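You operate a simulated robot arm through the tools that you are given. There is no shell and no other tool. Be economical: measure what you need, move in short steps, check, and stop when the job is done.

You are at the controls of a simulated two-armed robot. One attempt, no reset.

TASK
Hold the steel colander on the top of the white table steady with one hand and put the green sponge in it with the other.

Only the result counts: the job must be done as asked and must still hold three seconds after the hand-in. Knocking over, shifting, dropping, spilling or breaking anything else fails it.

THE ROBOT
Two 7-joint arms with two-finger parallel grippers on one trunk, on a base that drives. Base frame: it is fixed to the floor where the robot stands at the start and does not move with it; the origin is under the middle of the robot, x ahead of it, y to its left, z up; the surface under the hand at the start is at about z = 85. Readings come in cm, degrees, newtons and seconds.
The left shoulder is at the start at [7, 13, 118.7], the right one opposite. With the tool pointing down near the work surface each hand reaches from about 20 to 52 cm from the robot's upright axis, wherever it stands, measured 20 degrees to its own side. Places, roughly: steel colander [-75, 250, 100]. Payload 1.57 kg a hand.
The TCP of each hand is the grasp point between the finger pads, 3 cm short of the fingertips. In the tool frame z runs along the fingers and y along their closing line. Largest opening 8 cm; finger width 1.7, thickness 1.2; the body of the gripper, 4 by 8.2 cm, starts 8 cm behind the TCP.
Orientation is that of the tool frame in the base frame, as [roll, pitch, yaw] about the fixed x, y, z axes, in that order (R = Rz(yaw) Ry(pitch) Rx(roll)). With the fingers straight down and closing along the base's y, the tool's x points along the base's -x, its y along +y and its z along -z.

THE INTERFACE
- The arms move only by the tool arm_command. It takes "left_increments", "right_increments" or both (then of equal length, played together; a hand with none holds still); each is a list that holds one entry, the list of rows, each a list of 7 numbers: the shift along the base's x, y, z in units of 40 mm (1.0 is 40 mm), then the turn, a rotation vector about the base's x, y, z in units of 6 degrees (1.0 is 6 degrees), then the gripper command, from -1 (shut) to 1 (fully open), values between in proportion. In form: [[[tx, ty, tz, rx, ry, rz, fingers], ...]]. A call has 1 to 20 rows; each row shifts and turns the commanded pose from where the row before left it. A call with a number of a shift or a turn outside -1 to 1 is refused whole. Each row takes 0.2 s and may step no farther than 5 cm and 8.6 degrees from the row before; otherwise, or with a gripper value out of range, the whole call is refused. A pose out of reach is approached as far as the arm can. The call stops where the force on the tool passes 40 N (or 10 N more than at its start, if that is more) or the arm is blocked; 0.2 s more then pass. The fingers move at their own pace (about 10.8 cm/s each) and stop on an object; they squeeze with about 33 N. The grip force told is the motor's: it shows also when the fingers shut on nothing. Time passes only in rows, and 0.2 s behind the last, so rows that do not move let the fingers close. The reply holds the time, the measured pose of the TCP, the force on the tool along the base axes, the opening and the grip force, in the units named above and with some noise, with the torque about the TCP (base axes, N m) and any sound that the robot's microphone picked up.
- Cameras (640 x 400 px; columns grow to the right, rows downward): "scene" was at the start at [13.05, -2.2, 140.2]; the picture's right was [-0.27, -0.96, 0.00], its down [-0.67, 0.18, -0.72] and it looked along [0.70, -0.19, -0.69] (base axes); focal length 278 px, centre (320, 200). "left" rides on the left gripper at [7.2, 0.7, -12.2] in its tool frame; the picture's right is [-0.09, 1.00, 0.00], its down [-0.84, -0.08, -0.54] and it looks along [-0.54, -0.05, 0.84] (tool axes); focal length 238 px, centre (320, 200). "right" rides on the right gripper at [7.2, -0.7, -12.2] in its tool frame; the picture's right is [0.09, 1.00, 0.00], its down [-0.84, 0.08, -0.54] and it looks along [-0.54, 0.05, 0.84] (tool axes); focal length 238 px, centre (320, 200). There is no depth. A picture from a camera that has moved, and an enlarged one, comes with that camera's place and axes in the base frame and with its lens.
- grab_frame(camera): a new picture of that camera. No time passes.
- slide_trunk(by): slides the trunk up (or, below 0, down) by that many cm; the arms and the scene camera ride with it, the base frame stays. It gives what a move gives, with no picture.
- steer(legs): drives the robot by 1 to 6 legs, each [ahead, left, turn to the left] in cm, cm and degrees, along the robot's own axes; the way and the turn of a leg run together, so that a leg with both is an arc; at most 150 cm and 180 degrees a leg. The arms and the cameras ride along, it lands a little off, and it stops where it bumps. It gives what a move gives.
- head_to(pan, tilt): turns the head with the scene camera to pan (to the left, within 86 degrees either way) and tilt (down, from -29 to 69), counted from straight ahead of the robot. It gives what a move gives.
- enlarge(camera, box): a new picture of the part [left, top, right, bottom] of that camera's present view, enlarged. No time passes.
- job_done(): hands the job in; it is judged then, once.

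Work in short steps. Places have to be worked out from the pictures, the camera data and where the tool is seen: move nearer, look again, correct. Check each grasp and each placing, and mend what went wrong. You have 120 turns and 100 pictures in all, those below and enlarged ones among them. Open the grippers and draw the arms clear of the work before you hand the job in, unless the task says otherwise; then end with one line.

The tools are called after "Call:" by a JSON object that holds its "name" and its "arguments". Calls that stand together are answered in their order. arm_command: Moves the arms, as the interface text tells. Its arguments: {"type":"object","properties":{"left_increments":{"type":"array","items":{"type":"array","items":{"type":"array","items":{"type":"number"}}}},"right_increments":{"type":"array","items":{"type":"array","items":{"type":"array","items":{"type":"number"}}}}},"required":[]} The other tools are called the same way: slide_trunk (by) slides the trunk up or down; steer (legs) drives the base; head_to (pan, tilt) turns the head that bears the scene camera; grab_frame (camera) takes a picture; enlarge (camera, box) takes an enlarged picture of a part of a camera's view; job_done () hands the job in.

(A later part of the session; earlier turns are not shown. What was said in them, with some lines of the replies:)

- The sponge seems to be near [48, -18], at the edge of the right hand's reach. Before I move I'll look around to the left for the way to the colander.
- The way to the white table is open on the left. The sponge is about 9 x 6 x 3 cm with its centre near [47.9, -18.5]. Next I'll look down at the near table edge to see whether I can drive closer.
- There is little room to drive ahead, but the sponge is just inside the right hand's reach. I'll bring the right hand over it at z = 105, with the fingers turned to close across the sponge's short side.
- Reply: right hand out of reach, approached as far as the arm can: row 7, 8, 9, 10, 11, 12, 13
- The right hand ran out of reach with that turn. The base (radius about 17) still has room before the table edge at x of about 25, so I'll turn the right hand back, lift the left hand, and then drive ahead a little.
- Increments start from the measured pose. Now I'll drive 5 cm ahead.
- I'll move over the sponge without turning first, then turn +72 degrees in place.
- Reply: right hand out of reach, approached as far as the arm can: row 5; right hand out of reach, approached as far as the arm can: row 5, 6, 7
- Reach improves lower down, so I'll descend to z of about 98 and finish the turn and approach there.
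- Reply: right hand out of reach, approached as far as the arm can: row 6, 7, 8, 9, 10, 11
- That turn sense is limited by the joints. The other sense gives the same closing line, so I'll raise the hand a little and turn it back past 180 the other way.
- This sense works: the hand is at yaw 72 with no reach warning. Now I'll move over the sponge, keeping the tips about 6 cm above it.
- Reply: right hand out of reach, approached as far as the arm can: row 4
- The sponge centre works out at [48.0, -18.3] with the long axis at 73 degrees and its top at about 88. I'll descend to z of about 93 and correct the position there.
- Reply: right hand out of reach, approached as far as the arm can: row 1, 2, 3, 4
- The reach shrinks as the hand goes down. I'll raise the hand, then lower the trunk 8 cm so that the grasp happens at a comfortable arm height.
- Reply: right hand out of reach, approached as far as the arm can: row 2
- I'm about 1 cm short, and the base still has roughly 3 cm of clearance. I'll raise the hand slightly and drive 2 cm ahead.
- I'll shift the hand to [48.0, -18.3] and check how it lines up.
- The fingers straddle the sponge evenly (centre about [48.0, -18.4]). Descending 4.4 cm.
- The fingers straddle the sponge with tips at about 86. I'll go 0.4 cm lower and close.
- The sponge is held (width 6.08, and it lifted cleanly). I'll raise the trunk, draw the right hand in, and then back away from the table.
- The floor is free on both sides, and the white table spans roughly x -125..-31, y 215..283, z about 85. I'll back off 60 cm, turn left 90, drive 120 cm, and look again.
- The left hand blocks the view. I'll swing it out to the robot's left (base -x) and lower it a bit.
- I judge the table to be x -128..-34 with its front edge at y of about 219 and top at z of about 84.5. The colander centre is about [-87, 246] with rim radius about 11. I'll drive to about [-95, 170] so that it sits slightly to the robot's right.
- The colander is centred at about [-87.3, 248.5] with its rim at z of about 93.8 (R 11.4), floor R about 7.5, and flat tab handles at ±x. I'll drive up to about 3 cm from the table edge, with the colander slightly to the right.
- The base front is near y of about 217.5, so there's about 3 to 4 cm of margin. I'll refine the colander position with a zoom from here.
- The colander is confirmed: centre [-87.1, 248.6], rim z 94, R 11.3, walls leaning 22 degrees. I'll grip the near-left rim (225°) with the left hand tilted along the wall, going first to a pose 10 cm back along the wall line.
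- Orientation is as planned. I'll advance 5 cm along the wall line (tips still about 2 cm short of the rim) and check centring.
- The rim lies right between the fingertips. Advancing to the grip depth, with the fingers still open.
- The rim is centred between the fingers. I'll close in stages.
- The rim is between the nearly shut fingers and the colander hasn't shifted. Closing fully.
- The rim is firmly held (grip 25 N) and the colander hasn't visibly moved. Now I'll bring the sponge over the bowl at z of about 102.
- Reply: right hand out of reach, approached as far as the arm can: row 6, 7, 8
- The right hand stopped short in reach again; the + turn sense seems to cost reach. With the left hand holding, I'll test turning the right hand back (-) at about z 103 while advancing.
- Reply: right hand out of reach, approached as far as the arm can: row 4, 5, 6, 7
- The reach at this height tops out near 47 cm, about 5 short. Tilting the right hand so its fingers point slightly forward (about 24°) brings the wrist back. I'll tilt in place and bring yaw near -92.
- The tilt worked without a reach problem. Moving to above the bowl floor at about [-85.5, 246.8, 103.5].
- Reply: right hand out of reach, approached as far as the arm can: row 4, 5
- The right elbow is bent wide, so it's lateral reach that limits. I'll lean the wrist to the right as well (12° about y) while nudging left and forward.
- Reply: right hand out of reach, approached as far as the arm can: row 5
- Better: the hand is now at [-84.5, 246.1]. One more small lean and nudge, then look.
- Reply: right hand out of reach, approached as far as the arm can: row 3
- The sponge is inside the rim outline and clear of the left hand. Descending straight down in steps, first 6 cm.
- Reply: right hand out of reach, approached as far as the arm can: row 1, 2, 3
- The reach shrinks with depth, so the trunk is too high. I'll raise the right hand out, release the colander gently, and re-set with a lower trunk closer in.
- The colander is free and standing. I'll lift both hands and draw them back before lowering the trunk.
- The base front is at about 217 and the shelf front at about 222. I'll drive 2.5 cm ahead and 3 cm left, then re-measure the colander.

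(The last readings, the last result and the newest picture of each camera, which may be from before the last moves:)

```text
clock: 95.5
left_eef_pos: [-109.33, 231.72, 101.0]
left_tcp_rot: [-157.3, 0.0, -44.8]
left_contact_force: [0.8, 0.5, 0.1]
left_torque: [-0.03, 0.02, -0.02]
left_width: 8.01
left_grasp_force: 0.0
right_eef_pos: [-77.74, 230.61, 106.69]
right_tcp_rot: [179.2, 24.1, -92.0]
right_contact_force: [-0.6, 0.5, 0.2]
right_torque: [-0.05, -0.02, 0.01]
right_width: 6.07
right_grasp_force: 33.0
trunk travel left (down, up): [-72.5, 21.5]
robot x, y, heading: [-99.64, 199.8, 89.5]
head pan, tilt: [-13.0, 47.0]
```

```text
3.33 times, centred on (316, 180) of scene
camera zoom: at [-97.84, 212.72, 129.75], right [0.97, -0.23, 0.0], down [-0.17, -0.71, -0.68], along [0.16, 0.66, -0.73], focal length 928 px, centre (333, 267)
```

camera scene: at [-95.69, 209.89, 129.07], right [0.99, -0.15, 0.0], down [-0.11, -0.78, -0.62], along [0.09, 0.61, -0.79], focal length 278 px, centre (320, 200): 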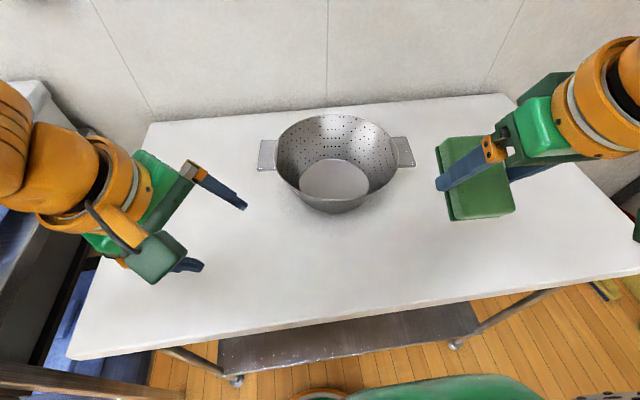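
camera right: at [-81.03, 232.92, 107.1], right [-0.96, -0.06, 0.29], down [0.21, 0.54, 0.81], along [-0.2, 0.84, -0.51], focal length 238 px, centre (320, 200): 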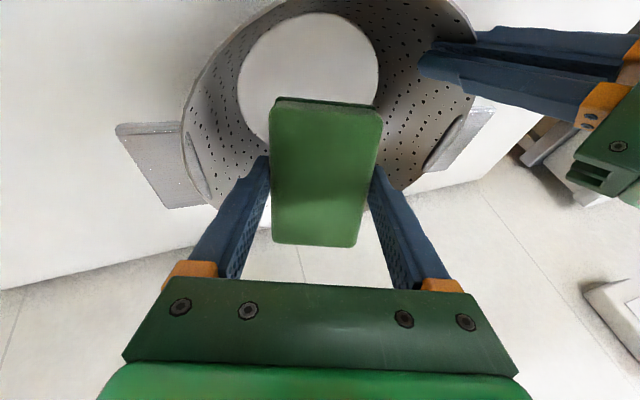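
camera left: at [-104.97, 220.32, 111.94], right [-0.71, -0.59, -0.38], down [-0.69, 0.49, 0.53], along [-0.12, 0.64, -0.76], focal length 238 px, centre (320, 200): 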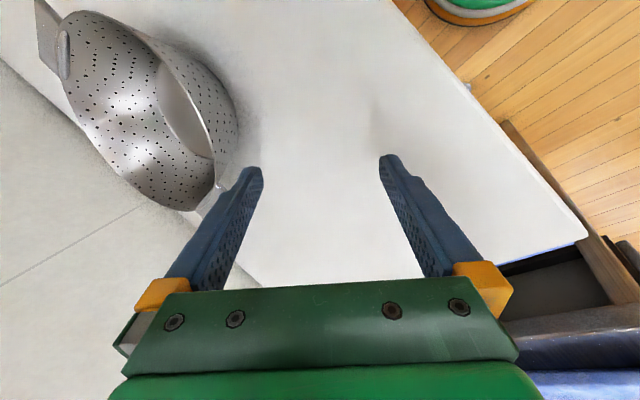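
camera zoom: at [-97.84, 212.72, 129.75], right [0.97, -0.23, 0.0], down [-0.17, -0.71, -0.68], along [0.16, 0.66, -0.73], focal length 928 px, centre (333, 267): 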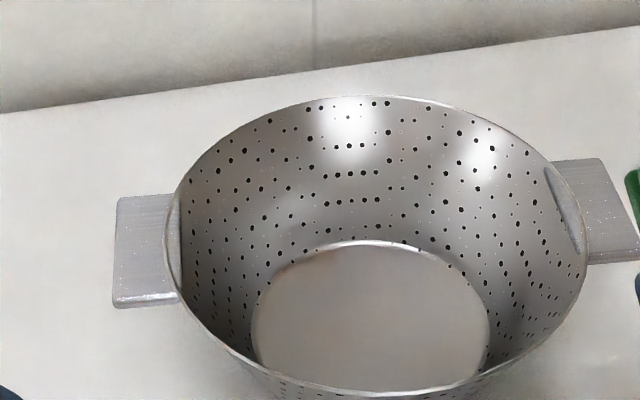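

The colander centre is now about [-87, 247.7], so it moved at most about 1 cm. Before re-gripping I'll test the right hand's reach above the bowl at z of about 101.5.

Call:
{"name": "arm_command", "arguments": {"right_increments": [[[-0.25, 0.48, -0.15, 0, 0, 0, -1], [-0.25, 0.48, -0.15, 0, 0, 0, -1], [-0.25, 0.48, -0.15, 0, 0, 0, -1], [-0.25, 0.48, -0.15, 0, 0, 0, -1], [-0.25, 0.48, -0.15, 0, 0, 0, -1], [-0.25, 0.48, -0.15, 0, 0, 0, -1], [-0.25, 0.48, -0.15, 0, 0, 0, -1], [-0.25, 0.48, -0.15, 0, 0, 0, -1], [0, 0, 0, 0, 0, 0, -1]]]}}

Call:
{"name": "grab_frame", "arguments": {"camera": "right"}}

```text
clock: 97.5
left_eef_pos: [-109.24, 231.59, 100.98]
left_tcp_rot: [-157.3, 0.0, -44.8]
left_contact_force: [-0.3, -0.8, 0.6]
left_torque: [0.04, -0.02, 0.01]
left_width: 8.0
left_grasp_force: 0.1
right_eef_pos: [-85.59, 246.03, 101.9]
right_tcp_rot: [179.1, 24.1, -92.1]
right_contact_force: [-0.8, 0.1, 0.5]
right_torque: [0.02, -0.01, 0.0]
right_width: 6.08
right_grasp_force: 33.3
trunk travel left (down, up): [-72.5, 21.5]
robot x, y, heading: [-99.81, 200.51, 89.7]
head pan, tilt: [-13.0, 47.0]
```

```text
49 pictures are left
camera right: at [-85.27, 234.48, 110.16], right [-1.0, -0.05, -0.02], down [-0.05, 0.54, 0.84], along [-0.03, 0.84, -0.55], focal length 238 px, centre (320, 200)
```

right: 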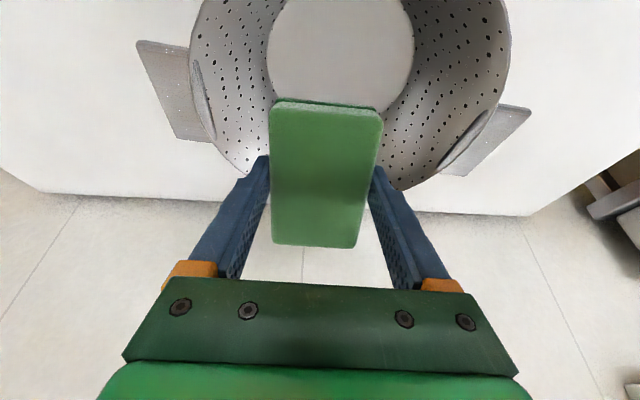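

The right hand reaches freely now. I'll bring the left hand back to the rim: first to 10 cm back along the wall line, then to 5 cm.

Call:
{"name": "arm_command", "arguments": {"left_increments": [[[0.575, 0.27, 0.11, 0, 0, 0, 1], [0.575, 0.27, 0.11, 0, 0, 0, 1], [0.575, 0.27, 0.11, 0, 0, 0, 1], [0.575, 0.27, 0.11, 0, 0, 0, 1], [0.575, 0.27, 0.11, 0, 0, 0, 1], [0.107, 0.107, -0.36, 0, 0, 0, 1], [0.107, 0.107, -0.36, 0, 0, 0, 1], [0.107, 0.107, -0.36, 0, 0, 0, 1], [0, 0, 0, 0, 0, 0, 1]]], "right_increments": [[[0, 0, 0, 0, 0, 0, -1], [0, 0, 0, 0, 0, 0, -1], [0, 0, 0, 0, 0, 0, -1], [0, 0, 0, 0, 0, 0, -1], [0, 0, 0, 0, 0, 0, -1], [0, 0, 0, 0, 0, 0, -1], [0, 0, 0, 0, 0, 0, -1], [0, 0, 0, 0, 0, 0, -1], [0, 0, 0, 0, 0, 0, -1]]]}}

Call:
{"name": "grab_frame", "arguments": {"camera": "left"}}

Call:
{"name": "grab_frame", "arguments": {"camera": "scene"}}

```text
clock: 99.5
left_eef_pos: [-96.41, 238.34, 98.73]
left_tcp_rot: [-157.2, 0.0, -45.0]
left_contact_force: [0.2, -0.2, -0.2]
left_torque: [0.0, -0.02, -0.05]
left_width: 8.01
left_grasp_force: 0.1
right_eef_pos: [-85.78, 246.01, 101.92]
right_tcp_rot: [179.3, 23.9, -92.0]
right_contact_force: [0.4, 0.4, -0.9]
right_torque: [-0.04, 0.02, 0.01]
right_width: 6.06
right_grasp_force: 33.0
trunk travel left (down, up): [-72.5, 21.5]
robot x, y, heading: [-99.62, 199.63, 89.6]
head pan, tilt: [-13.0, 47.0]
```

```text
48 pictures are left
camera left: at [-95.06, 229.47, 109.83], right [-0.71, -0.58, -0.38], down [-0.69, 0.49, 0.53], along [-0.12, 0.64, -0.76], focal length 238 px, centre (320, 200)
```

left: 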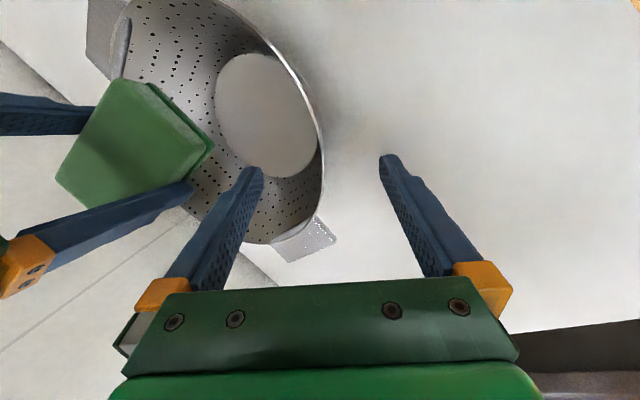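

```text
47 pictures are left
camera scene: at [-97.88, 212.74, 129.75], right [0.97, -0.23, 0.0], down [-0.17, -0.71, -0.68], along [0.16, 0.66, -0.73], focal length 278 px, centre (320, 200)
```

scene: 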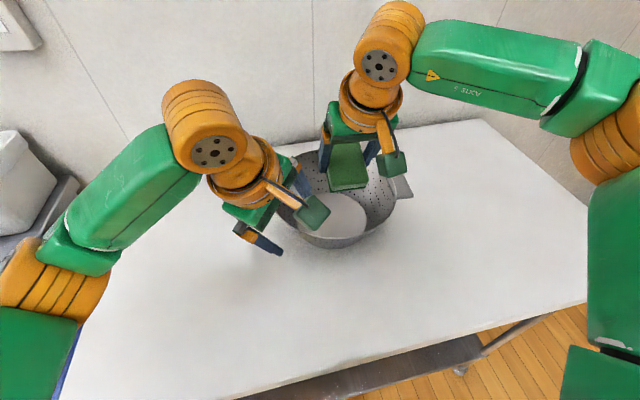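

The rim is again centred between the fingers, as before. I'll advance to grip depth and close in stages.

Call:
{"name": "arm_command", "arguments": {"left_increments": [[[0.095, 0.095, -0.36, 0, 0, 0, 1], [0.095, 0.095, -0.36, 0, 0, 0, 1], [0.095, 0.095, -0.33, 0, 0, 0, 1], [0, 0, 0, 0, 0, 0, 1], [0, 0, 0, 0, 0, 0, 0.3], [0, 0, 0, 0, 0, 0, -0.2], [0, 0, 0, 0, 0, 0, -0.6], [0, 0, 0, 0, 0, 0, -0.8], [0, 0, 0, 0, 0, 0, -0.85]]], "right_increments": [[[0, 0, 0, 0, 0, 0, -1], [0, 0, 0, 0, 0, 0, -1], [0, 0, 0, 0, 0, 0, -1], [0, 0, 0, 0, 0, 0, -1], [0, 0, 0, 0, 0, 0, -1], [0, 0, 0, 0, 0, 0, -1], [0, 0, 0, 0, 0, 0, -1], [0, 0, 0, 0, 0, 0, -1], [0, 0, 0, 0, 0, 0, -1]]]}}

Call:
{"name": "grab_frame", "arguments": {"camera": "left"}}

```text
clock: 101.5
left_eef_pos: [-95.31, 239.43, 94.44]
left_tcp_rot: [-157.3, 0.0, -44.8]
left_contact_force: [0.7, 0.9, 1.1]
left_torque: [-0.02, -0.04, 0.02]
left_width: 0.75
left_grasp_force: 0.5
right_eef_pos: [-85.59, 245.99, 101.93]
right_tcp_rot: [179.2, 24.0, -92.1]
right_contact_force: [0.2, 0.3, -0.9]
right_torque: [0.01, -0.01, 0.03]
right_width: 6.07
right_grasp_force: 33.2
trunk travel left (down, up): [-72.5, 21.5]
robot x, y, heading: [-100.01, 199.99, 89.9]
head pan, tilt: [-13.0, 47.0]
```

```text
46 pictures are left
camera left: at [-93.9, 230.66, 105.54], right [-0.71, -0.59, -0.38], down [-0.69, 0.49, 0.53], along [-0.12, 0.64, -0.76], focal length 238 px, centre (320, 200)
```

left: 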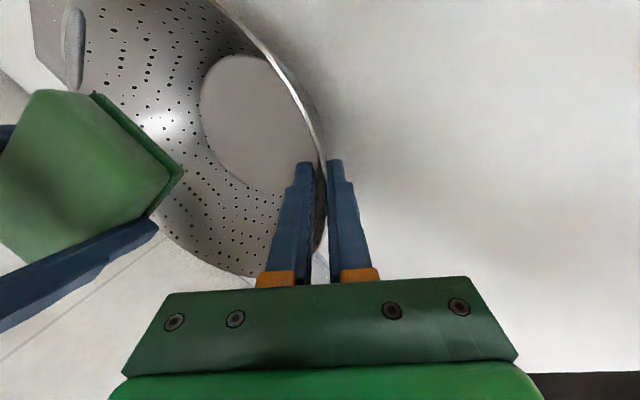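

Contact is starting. I'll close a bit further for a firm but gentler hold, and lower the right hand 6 cm in the same call.

Call:
{"name": "arm_command", "arguments": {"left_increments": [[[0, 0, 0, 0, 0, 0, -0.93], [0, 0, 0, 0, 0, 0, -0.96], [0, 0, 0, 0, 0, 0, -0.96], [0, 0, 0, 0, 0, 0, -0.96], [0, 0, 0, 0, 0, 0, -0.96], [0, 0, 0, 0, 0, 0, -0.96]]], "right_increments": [[[0, 0, 0, 0, 0, 0, -1], [0, 0, 0, 0, 0, 0, -1], [0, 0.05, -0.5, 0, 0, 0, -1], [0, 0.05, -0.5, 0, 0, 0, -1], [0, 0.05, -0.5, 0, 0, 0, -1], [0, 0, 0, 0, 0, 0, -1]]]}}

Call:
{"name": "grab_frame", "arguments": {"camera": "right"}}

Call:
{"name": "grab_frame", "arguments": {"camera": "left"}}

Call:
{"name": "enlarge", "arguments": {"camera": "scene", "box": [200, 60, 456, 260]}}

```text
clock: 102.9
left_eef_pos: [-95.34, 239.42, 94.54]
left_tcp_rot: [-157.4, 0.0, -44.9]
left_contact_force: [1.5, 2.1, 5.5]
left_torque: [0.04, -0.63, 0.17]
left_width: 0.37
left_grasp_force: 24.4
right_eef_pos: [-85.91, 246.63, 95.95]
right_tcp_rot: [179.3, 24.0, -92.0]
right_contact_force: [-0.4, 0.2, 0.7]
right_torque: [-0.01, 0.0, 0.03]
right_width: 6.04
right_grasp_force: 33.4
trunk travel left (down, up): [-72.5, 21.5]
robot x, y, heading: [-99.78, 199.99, 89.8]
head pan, tilt: [-13.0, 47.0]
```

```text
45 pictures are left
camera right: at [-85.39, 235.13, 104.14], right [-1.0, -0.06, -0.03], down [-0.05, 0.55, 0.84], along [-0.03, 0.84, -0.55], focal length 238 px, centre (320, 200)
```

right: 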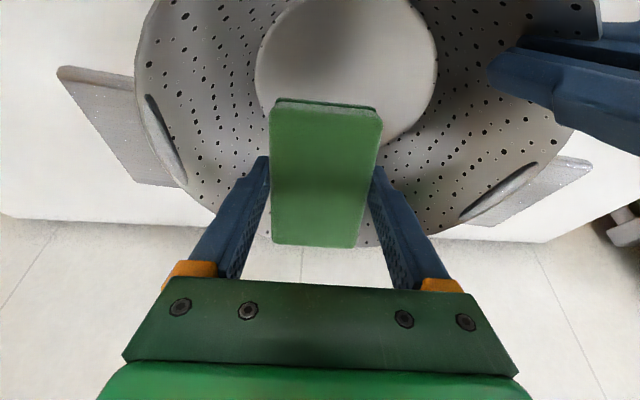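

```text
44 pictures are left
camera left: at [-93.95, 230.62, 105.57], right [-0.71, -0.59, -0.38], down [-0.69, 0.49, 0.53], along [-0.12, 0.64, -0.76], focal length 238 px, centre (320, 200)
```

left: 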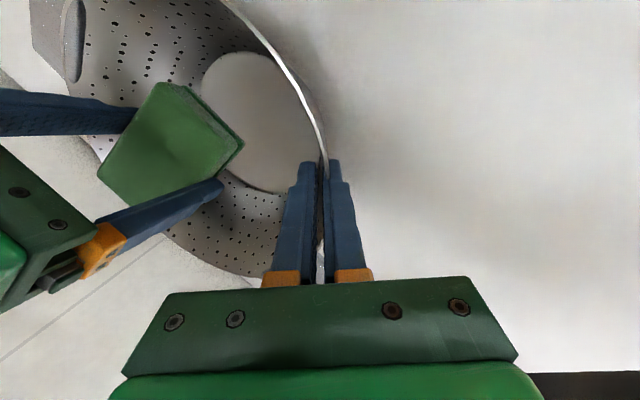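

```text
2.00 times, centred on (328, 160) of scene
camera zoom: at [-97.88, 212.72, 129.75], right [0.97, -0.23, 0.0], down [-0.17, -0.71, -0.68], along [0.16, 0.66, -0.73], focal length 556 px, centre (304, 280)
```

zoom: 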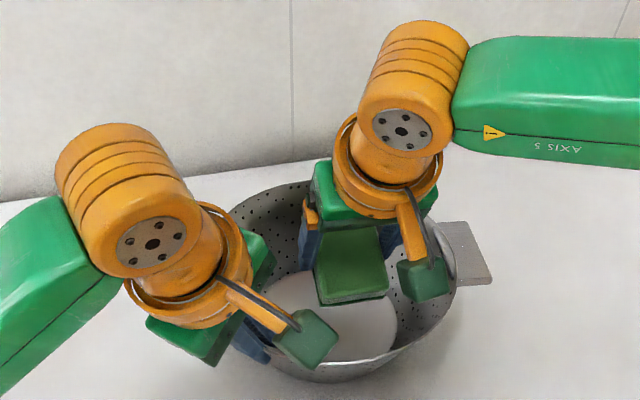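

All clear and the colander is held. Lowering the last 4.6 cm.

Call:
{"name": "arm_command", "arguments": {"right_increments": [[[0, 0.03, -0.4, 0, 0, 0, -1], [0, 0.03, -0.4, 0, 0, 0, -1], [0, 0, -0.2, 0, 0, 0, -1], [0, 0, -0.15, 0, 0, 0, -1], [0, 0, 0, 0, 0, 0, -1]]], "left_increments": [[[0, 0, 0, 0, 0, 0, -0.96], [0, 0, 0, 0, 0, 0, -0.96], [0, 0, 0, 0, 0, 0, -0.96], [0, 0, 0, 0, 0, 0, -0.96], [0, 0, 0, 0, 0, 0, -0.96]]]}}

Call:
{"name": "grab_frame", "arguments": {"camera": "right"}}

Call:
{"name": "enlarge", "arguments": {"camera": "scene", "box": [200, 60, 456, 260]}}

```text
clock: 104.1
left_eef_pos: [-95.27, 239.53, 94.55]
left_tcp_rot: [-157.3, 0.0, -44.9]
left_contact_force: [0.4, 0.7, 5.2]
left_torque: [0.03, -0.59, 0.17]
left_width: 0.36
left_grasp_force: 24.5
right_eef_pos: [-85.67, 246.81, 91.41]
right_tcp_rot: [179.2, 24.1, -91.9]
right_contact_force: [-0.3, -0.3, -0.1]
right_torque: [-0.01, -0.03, 0.01]
right_width: 6.08
right_grasp_force: 33.2
trunk travel left (down, up): [-72.5, 21.5]
robot x, y, heading: [-99.82, 200.19, 89.7]
head pan, tilt: [-13.0, 47.0]
```

```text
42 pictures are left
camera right: at [-85.22, 235.25, 99.68], right [-1.0, -0.06, -0.02], down [-0.05, 0.54, 0.84], along [-0.03, 0.84, -0.55], focal length 238 px, centre (320, 200)
```

right: 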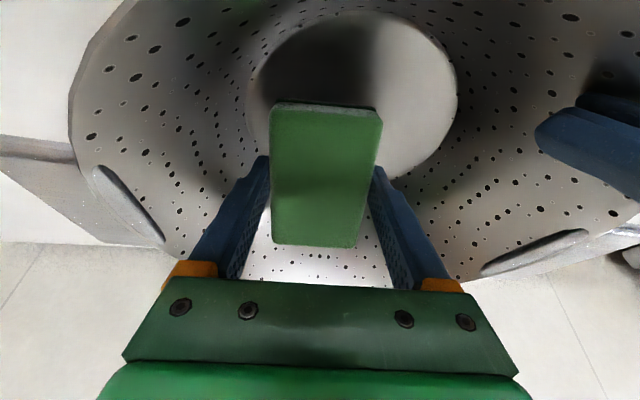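

```text
2.00 times, centred on (328, 160) of scene
camera zoom: at [-97.89, 212.72, 129.75], right [0.97, -0.23, 0.0], down [-0.17, -0.71, -0.68], along [0.16, 0.66, -0.73], focal length 556 px, centre (304, 280)
```

zoom: 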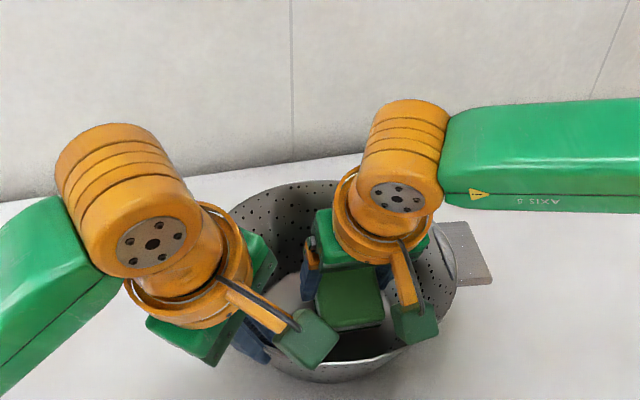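

The sponge is deep inside the bowl without contact. I'll lower 0.6 cm and open the right gripper.

Call:
{"name": "arm_command", "arguments": {"right_increments": [[[0, 0, -0.15, 0, 0, 0, -1], [0, 0, 0, 0, 0, 0, 0.65], [0, 0, 0, 0, 0, 0, 0.8], [0, 0, 0, 0, 0, 0, 0.8], [0, 0, 0, 0, 0, 0, 0.8]]], "left_increments": [[[0, 0, 0, 0, 0, 0, -0.96], [0, 0, 0, 0, 0, 0, -0.96], [0, 0, 0, 0, 0, 0, -0.96], [0, 0, 0, 0, 0, 0, -0.96], [0, 0, 0, 0, 0, 0, -0.96]]]}}

Call:
{"name": "grab_frame", "arguments": {"camera": "right"}}

```text
clock: 105.3
left_eef_pos: [-95.36, 239.3, 94.68]
left_tcp_rot: [-157.2, 0.1, -44.9]
left_contact_force: [0.2, 2.8, 4.3]
left_torque: [0.02, -0.59, 0.16]
left_width: 0.37
left_grasp_force: 24.8
right_eef_pos: [-85.61, 246.64, 90.83]
right_tcp_rot: [179.3, 24.1, -92.0]
right_contact_force: [-0.2, 0.4, 0.2]
right_torque: [0.03, 0.02, -0.03]
right_width: 7.22
right_grasp_force: 0.1
right hand out of reach, approached as far as the arm can: row 1
trunk travel left (down, up): [-72.5, 21.5]
robot x, y, heading: [-99.98, 199.8, 89.6]
head pan, tilt: [-13.0, 47.0]
```

```text
40 pictures are left
camera right: at [-85.13, 235.14, 99.12], right [-1.0, -0.06, -0.02], down [-0.05, 0.54, 0.84], along [-0.03, 0.84, -0.55], focal length 238 px, centre (320, 200)
```

right: 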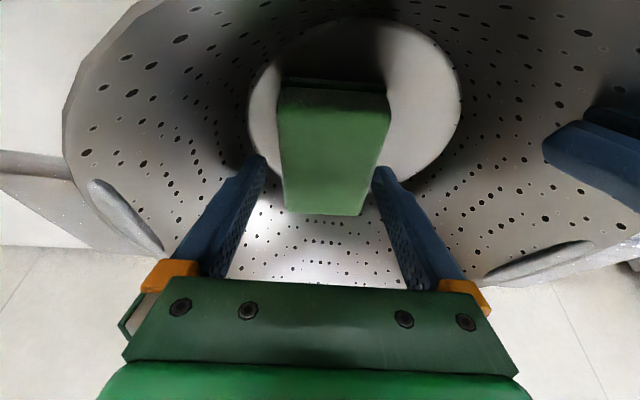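

The sponge is released and lies on the bowl floor. I'll lift the right hand straight up and out.

Call:
{"name": "arm_command", "arguments": {"right_increments": [[[0, -0.05, 0.4, 0, 0, 0, 0.8], [0, -0.05, 0.5, 0, 0, 0, 0.8], [0, -0.05, 0.5, 0, 0, 0, 0.8], [0, -0.05, 0.6, 0, 0, 0, 0.8], [0.2, -0.2, 0.6, 0, 0, 0, 0.8], [0.4, -0.6, 0.4, 0, 0, 0, 0.8], [0.4, -0.6, 0.2, 0, 0, 0, 0.8], [0.4, -0.6, 0.2, 0, 0, 0, 0.8], [0, 0, 0, 0, 0, 0, 0.8]]], "left_increments": [[[0, 0, 0, 0, 0, 0, -0.96], [0, 0, 0, 0, 0, 0, -0.96], [0, 0, 0, 0, 0, 0, -0.96], [0, 0, 0, 0, 0, 0, -0.96], [0, 0, 0, 0, 0, 0, -0.96], [0, 0, 0, 0, 0, 0, -0.96], [0, 0, 0, 0, 0, 0, -0.96], [0, 0, 0, 0, 0, 0, -0.96], [0, 0, 0, 0, 0, 0, -0.96]]]}}

Call:
{"name": "grab_frame", "arguments": {"camera": "scene"}}

Call:
{"name": "grab_frame", "arguments": {"camera": "left"}}

```text
clock: 107.3
left_eef_pos: [-95.35, 239.47, 94.67]
left_tcp_rot: [-157.5, 0.0, -44.9]
left_contact_force: [0.4, 0.7, 4.7]
left_torque: [-0.09, -0.62, 0.07]
left_width: 0.36
left_grasp_force: 24.6
right_eef_pos: [-79.98, 237.75, 104.45]
right_tcp_rot: [179.3, 24.0, -91.8]
right_contact_force: [-0.3, -0.7, -0.4]
right_torque: [0.02, 0.01, -0.04]
right_width: 7.2
right_grasp_force: 0.0
trunk travel left (down, up): [-72.5, 21.5]
robot x, y, heading: [-99.82, 200.39, 89.4]
head pan, tilt: [-13.0, 47.0]
```

```text
39 pictures are left
camera scene: at [-97.9, 212.69, 129.75], right [0.97, -0.23, 0.0], down [-0.17, -0.71, -0.68], along [0.16, 0.66, -0.73], focal length 278 px, centre (320, 200)
```

scene: 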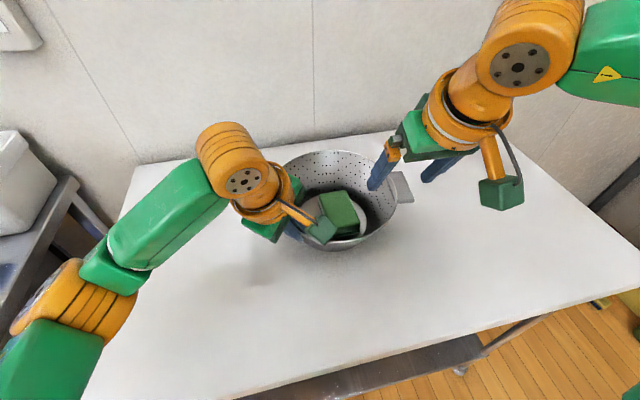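

```text
38 pictures are left
camera left: at [-93.96, 230.58, 105.57], right [-0.71, -0.58, -0.39], down [-0.69, 0.49, 0.53], along [-0.12, 0.64, -0.76], focal length 238 px, centre (320, 200)
```

left: 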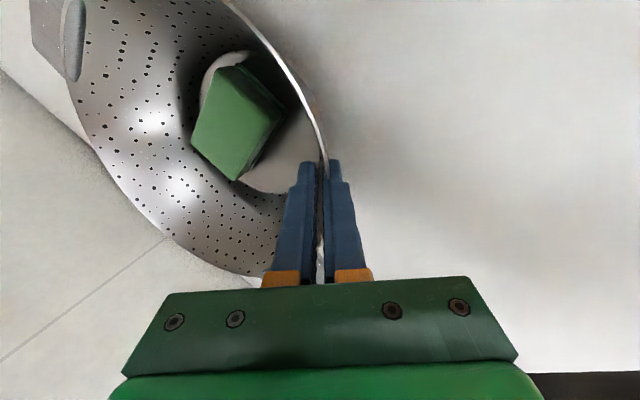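

The sponge sits in the colander. Now I'll open the left hand in stages and withdraw it along the wall line, and draw the right hand farther away.

Call:
{"name": "arm_command", "arguments": {"left_increments": [[[0, 0, 0, 0, 0, 0, -0.88], [0, 0, 0, 0, 0, 0, -0.75], [0, 0, 0, 0, 0, 0, -0.4], [0, 0, 0, 0, 0, 0, 0.2], [0, 0, 0, 0, 0, 0, 1], [0, 0, 0, 0, 0, 0, 1], [-0.11, -0.11, 0.37, 0, 0, 0, 1], [-0.11, -0.11, 0.37, 0, 0, 0, 1], [-0.11, -0.11, 0.37, 0, 0, 0, 1], [-0.137, -0.137, 0.461, 0, 0, 0, 1], [-0.137, -0.137, 0.461, 0, 0, 0, 1], [-0.4, -0.4, 0.3, 0, 0, 0, 1], [-0.4, -0.4, 0.3, 0, 0, 0, 1], [-0.4, -0.4, 0.3, 0, 0, 0, 1], [-0.4, -0.4, 0.3, 0, 0, 0, 1], [0, 0, 0, 0, 0, 0, 1]]], "right_increments": [[[0.2, -0.3, 0.2, 0, 0, 0, 0.8], [0.2, -0.3, 0.2, 0, 0, 0, 0.8], [0.2, -0.3, 0.2, 0, 0, 0, 0.8], [0.2, -0.3, 0.2, 0, 0, 0, 0.8], [0.2, -0.3, 0.2, 0, 0, 0, 1], [0.2, -0.3, 0.2, 0, 0, 0, 1], [0, 0, 0, 0, 0, 0, 1], [0, 0, 0, 0, 0, 0, 1], [0, 0, 0, 0, 0, 0, 1], [0, 0, 0, 0, 0, 0, 1], [0, 0, 0, 0, 0, 0, 1], [0, 0, 0, 0, 0, 0, 1], [0, 0, 0, 0, 0, 0, 1], [0, 0, 0, 0, 0, 0, 1], [0, 0, 0, 0, 0, 0, 1], [0, 0, 0, 0, 0, 0, 1]]]}}

Call:
{"name": "grab_frame", "arguments": {"camera": "scene"}}

```text
clock: 110.7
left_eef_pos: [-104.34, 230.71, 107.35]
left_tcp_rot: [-157.2, 0.0, -44.9]
left_contact_force: [0.8, -1.0, 0.2]
left_torque: [-0.01, 0.04, -0.02]
left_width: 7.98
left_grasp_force: 0.1
right_eef_pos: [-75.09, 230.71, 109.18]
right_tcp_rot: [179.2, 24.0, -92.1]
right_contact_force: [0.2, -0.1, -0.3]
right_torque: [0.0, 0.0, -0.04]
right_width: 7.98
right_grasp_force: 0.1
trunk travel left (down, up): [-72.5, 21.5]
robot x, y, heading: [-99.67, 199.68, 89.4]
head pan, tilt: [-13.0, 47.0]
```

```text
37 pictures are left
camera scene: at [-97.84, 212.76, 129.74], right [0.97, -0.23, 0.0], down [-0.17, -0.71, -0.68], along [0.16, 0.66, -0.73], focal length 278 px, centre (320, 200)
```

scene: 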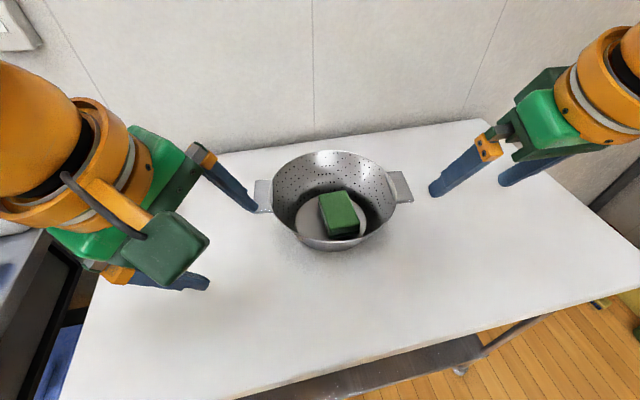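

The colander stands upright with the sponge flat inside. Both hands are open and clear, so I'm handing in.

Call:
{"name": "job_done", "arguments": {}}

```text
The job is handed in.
```

The green sponge is in the steel colander on the white table: the left hand held the rim while the right placed it, and both hands are now open and clear. The colander may have moved about 1 cm during a first hold that I had to release and redo.
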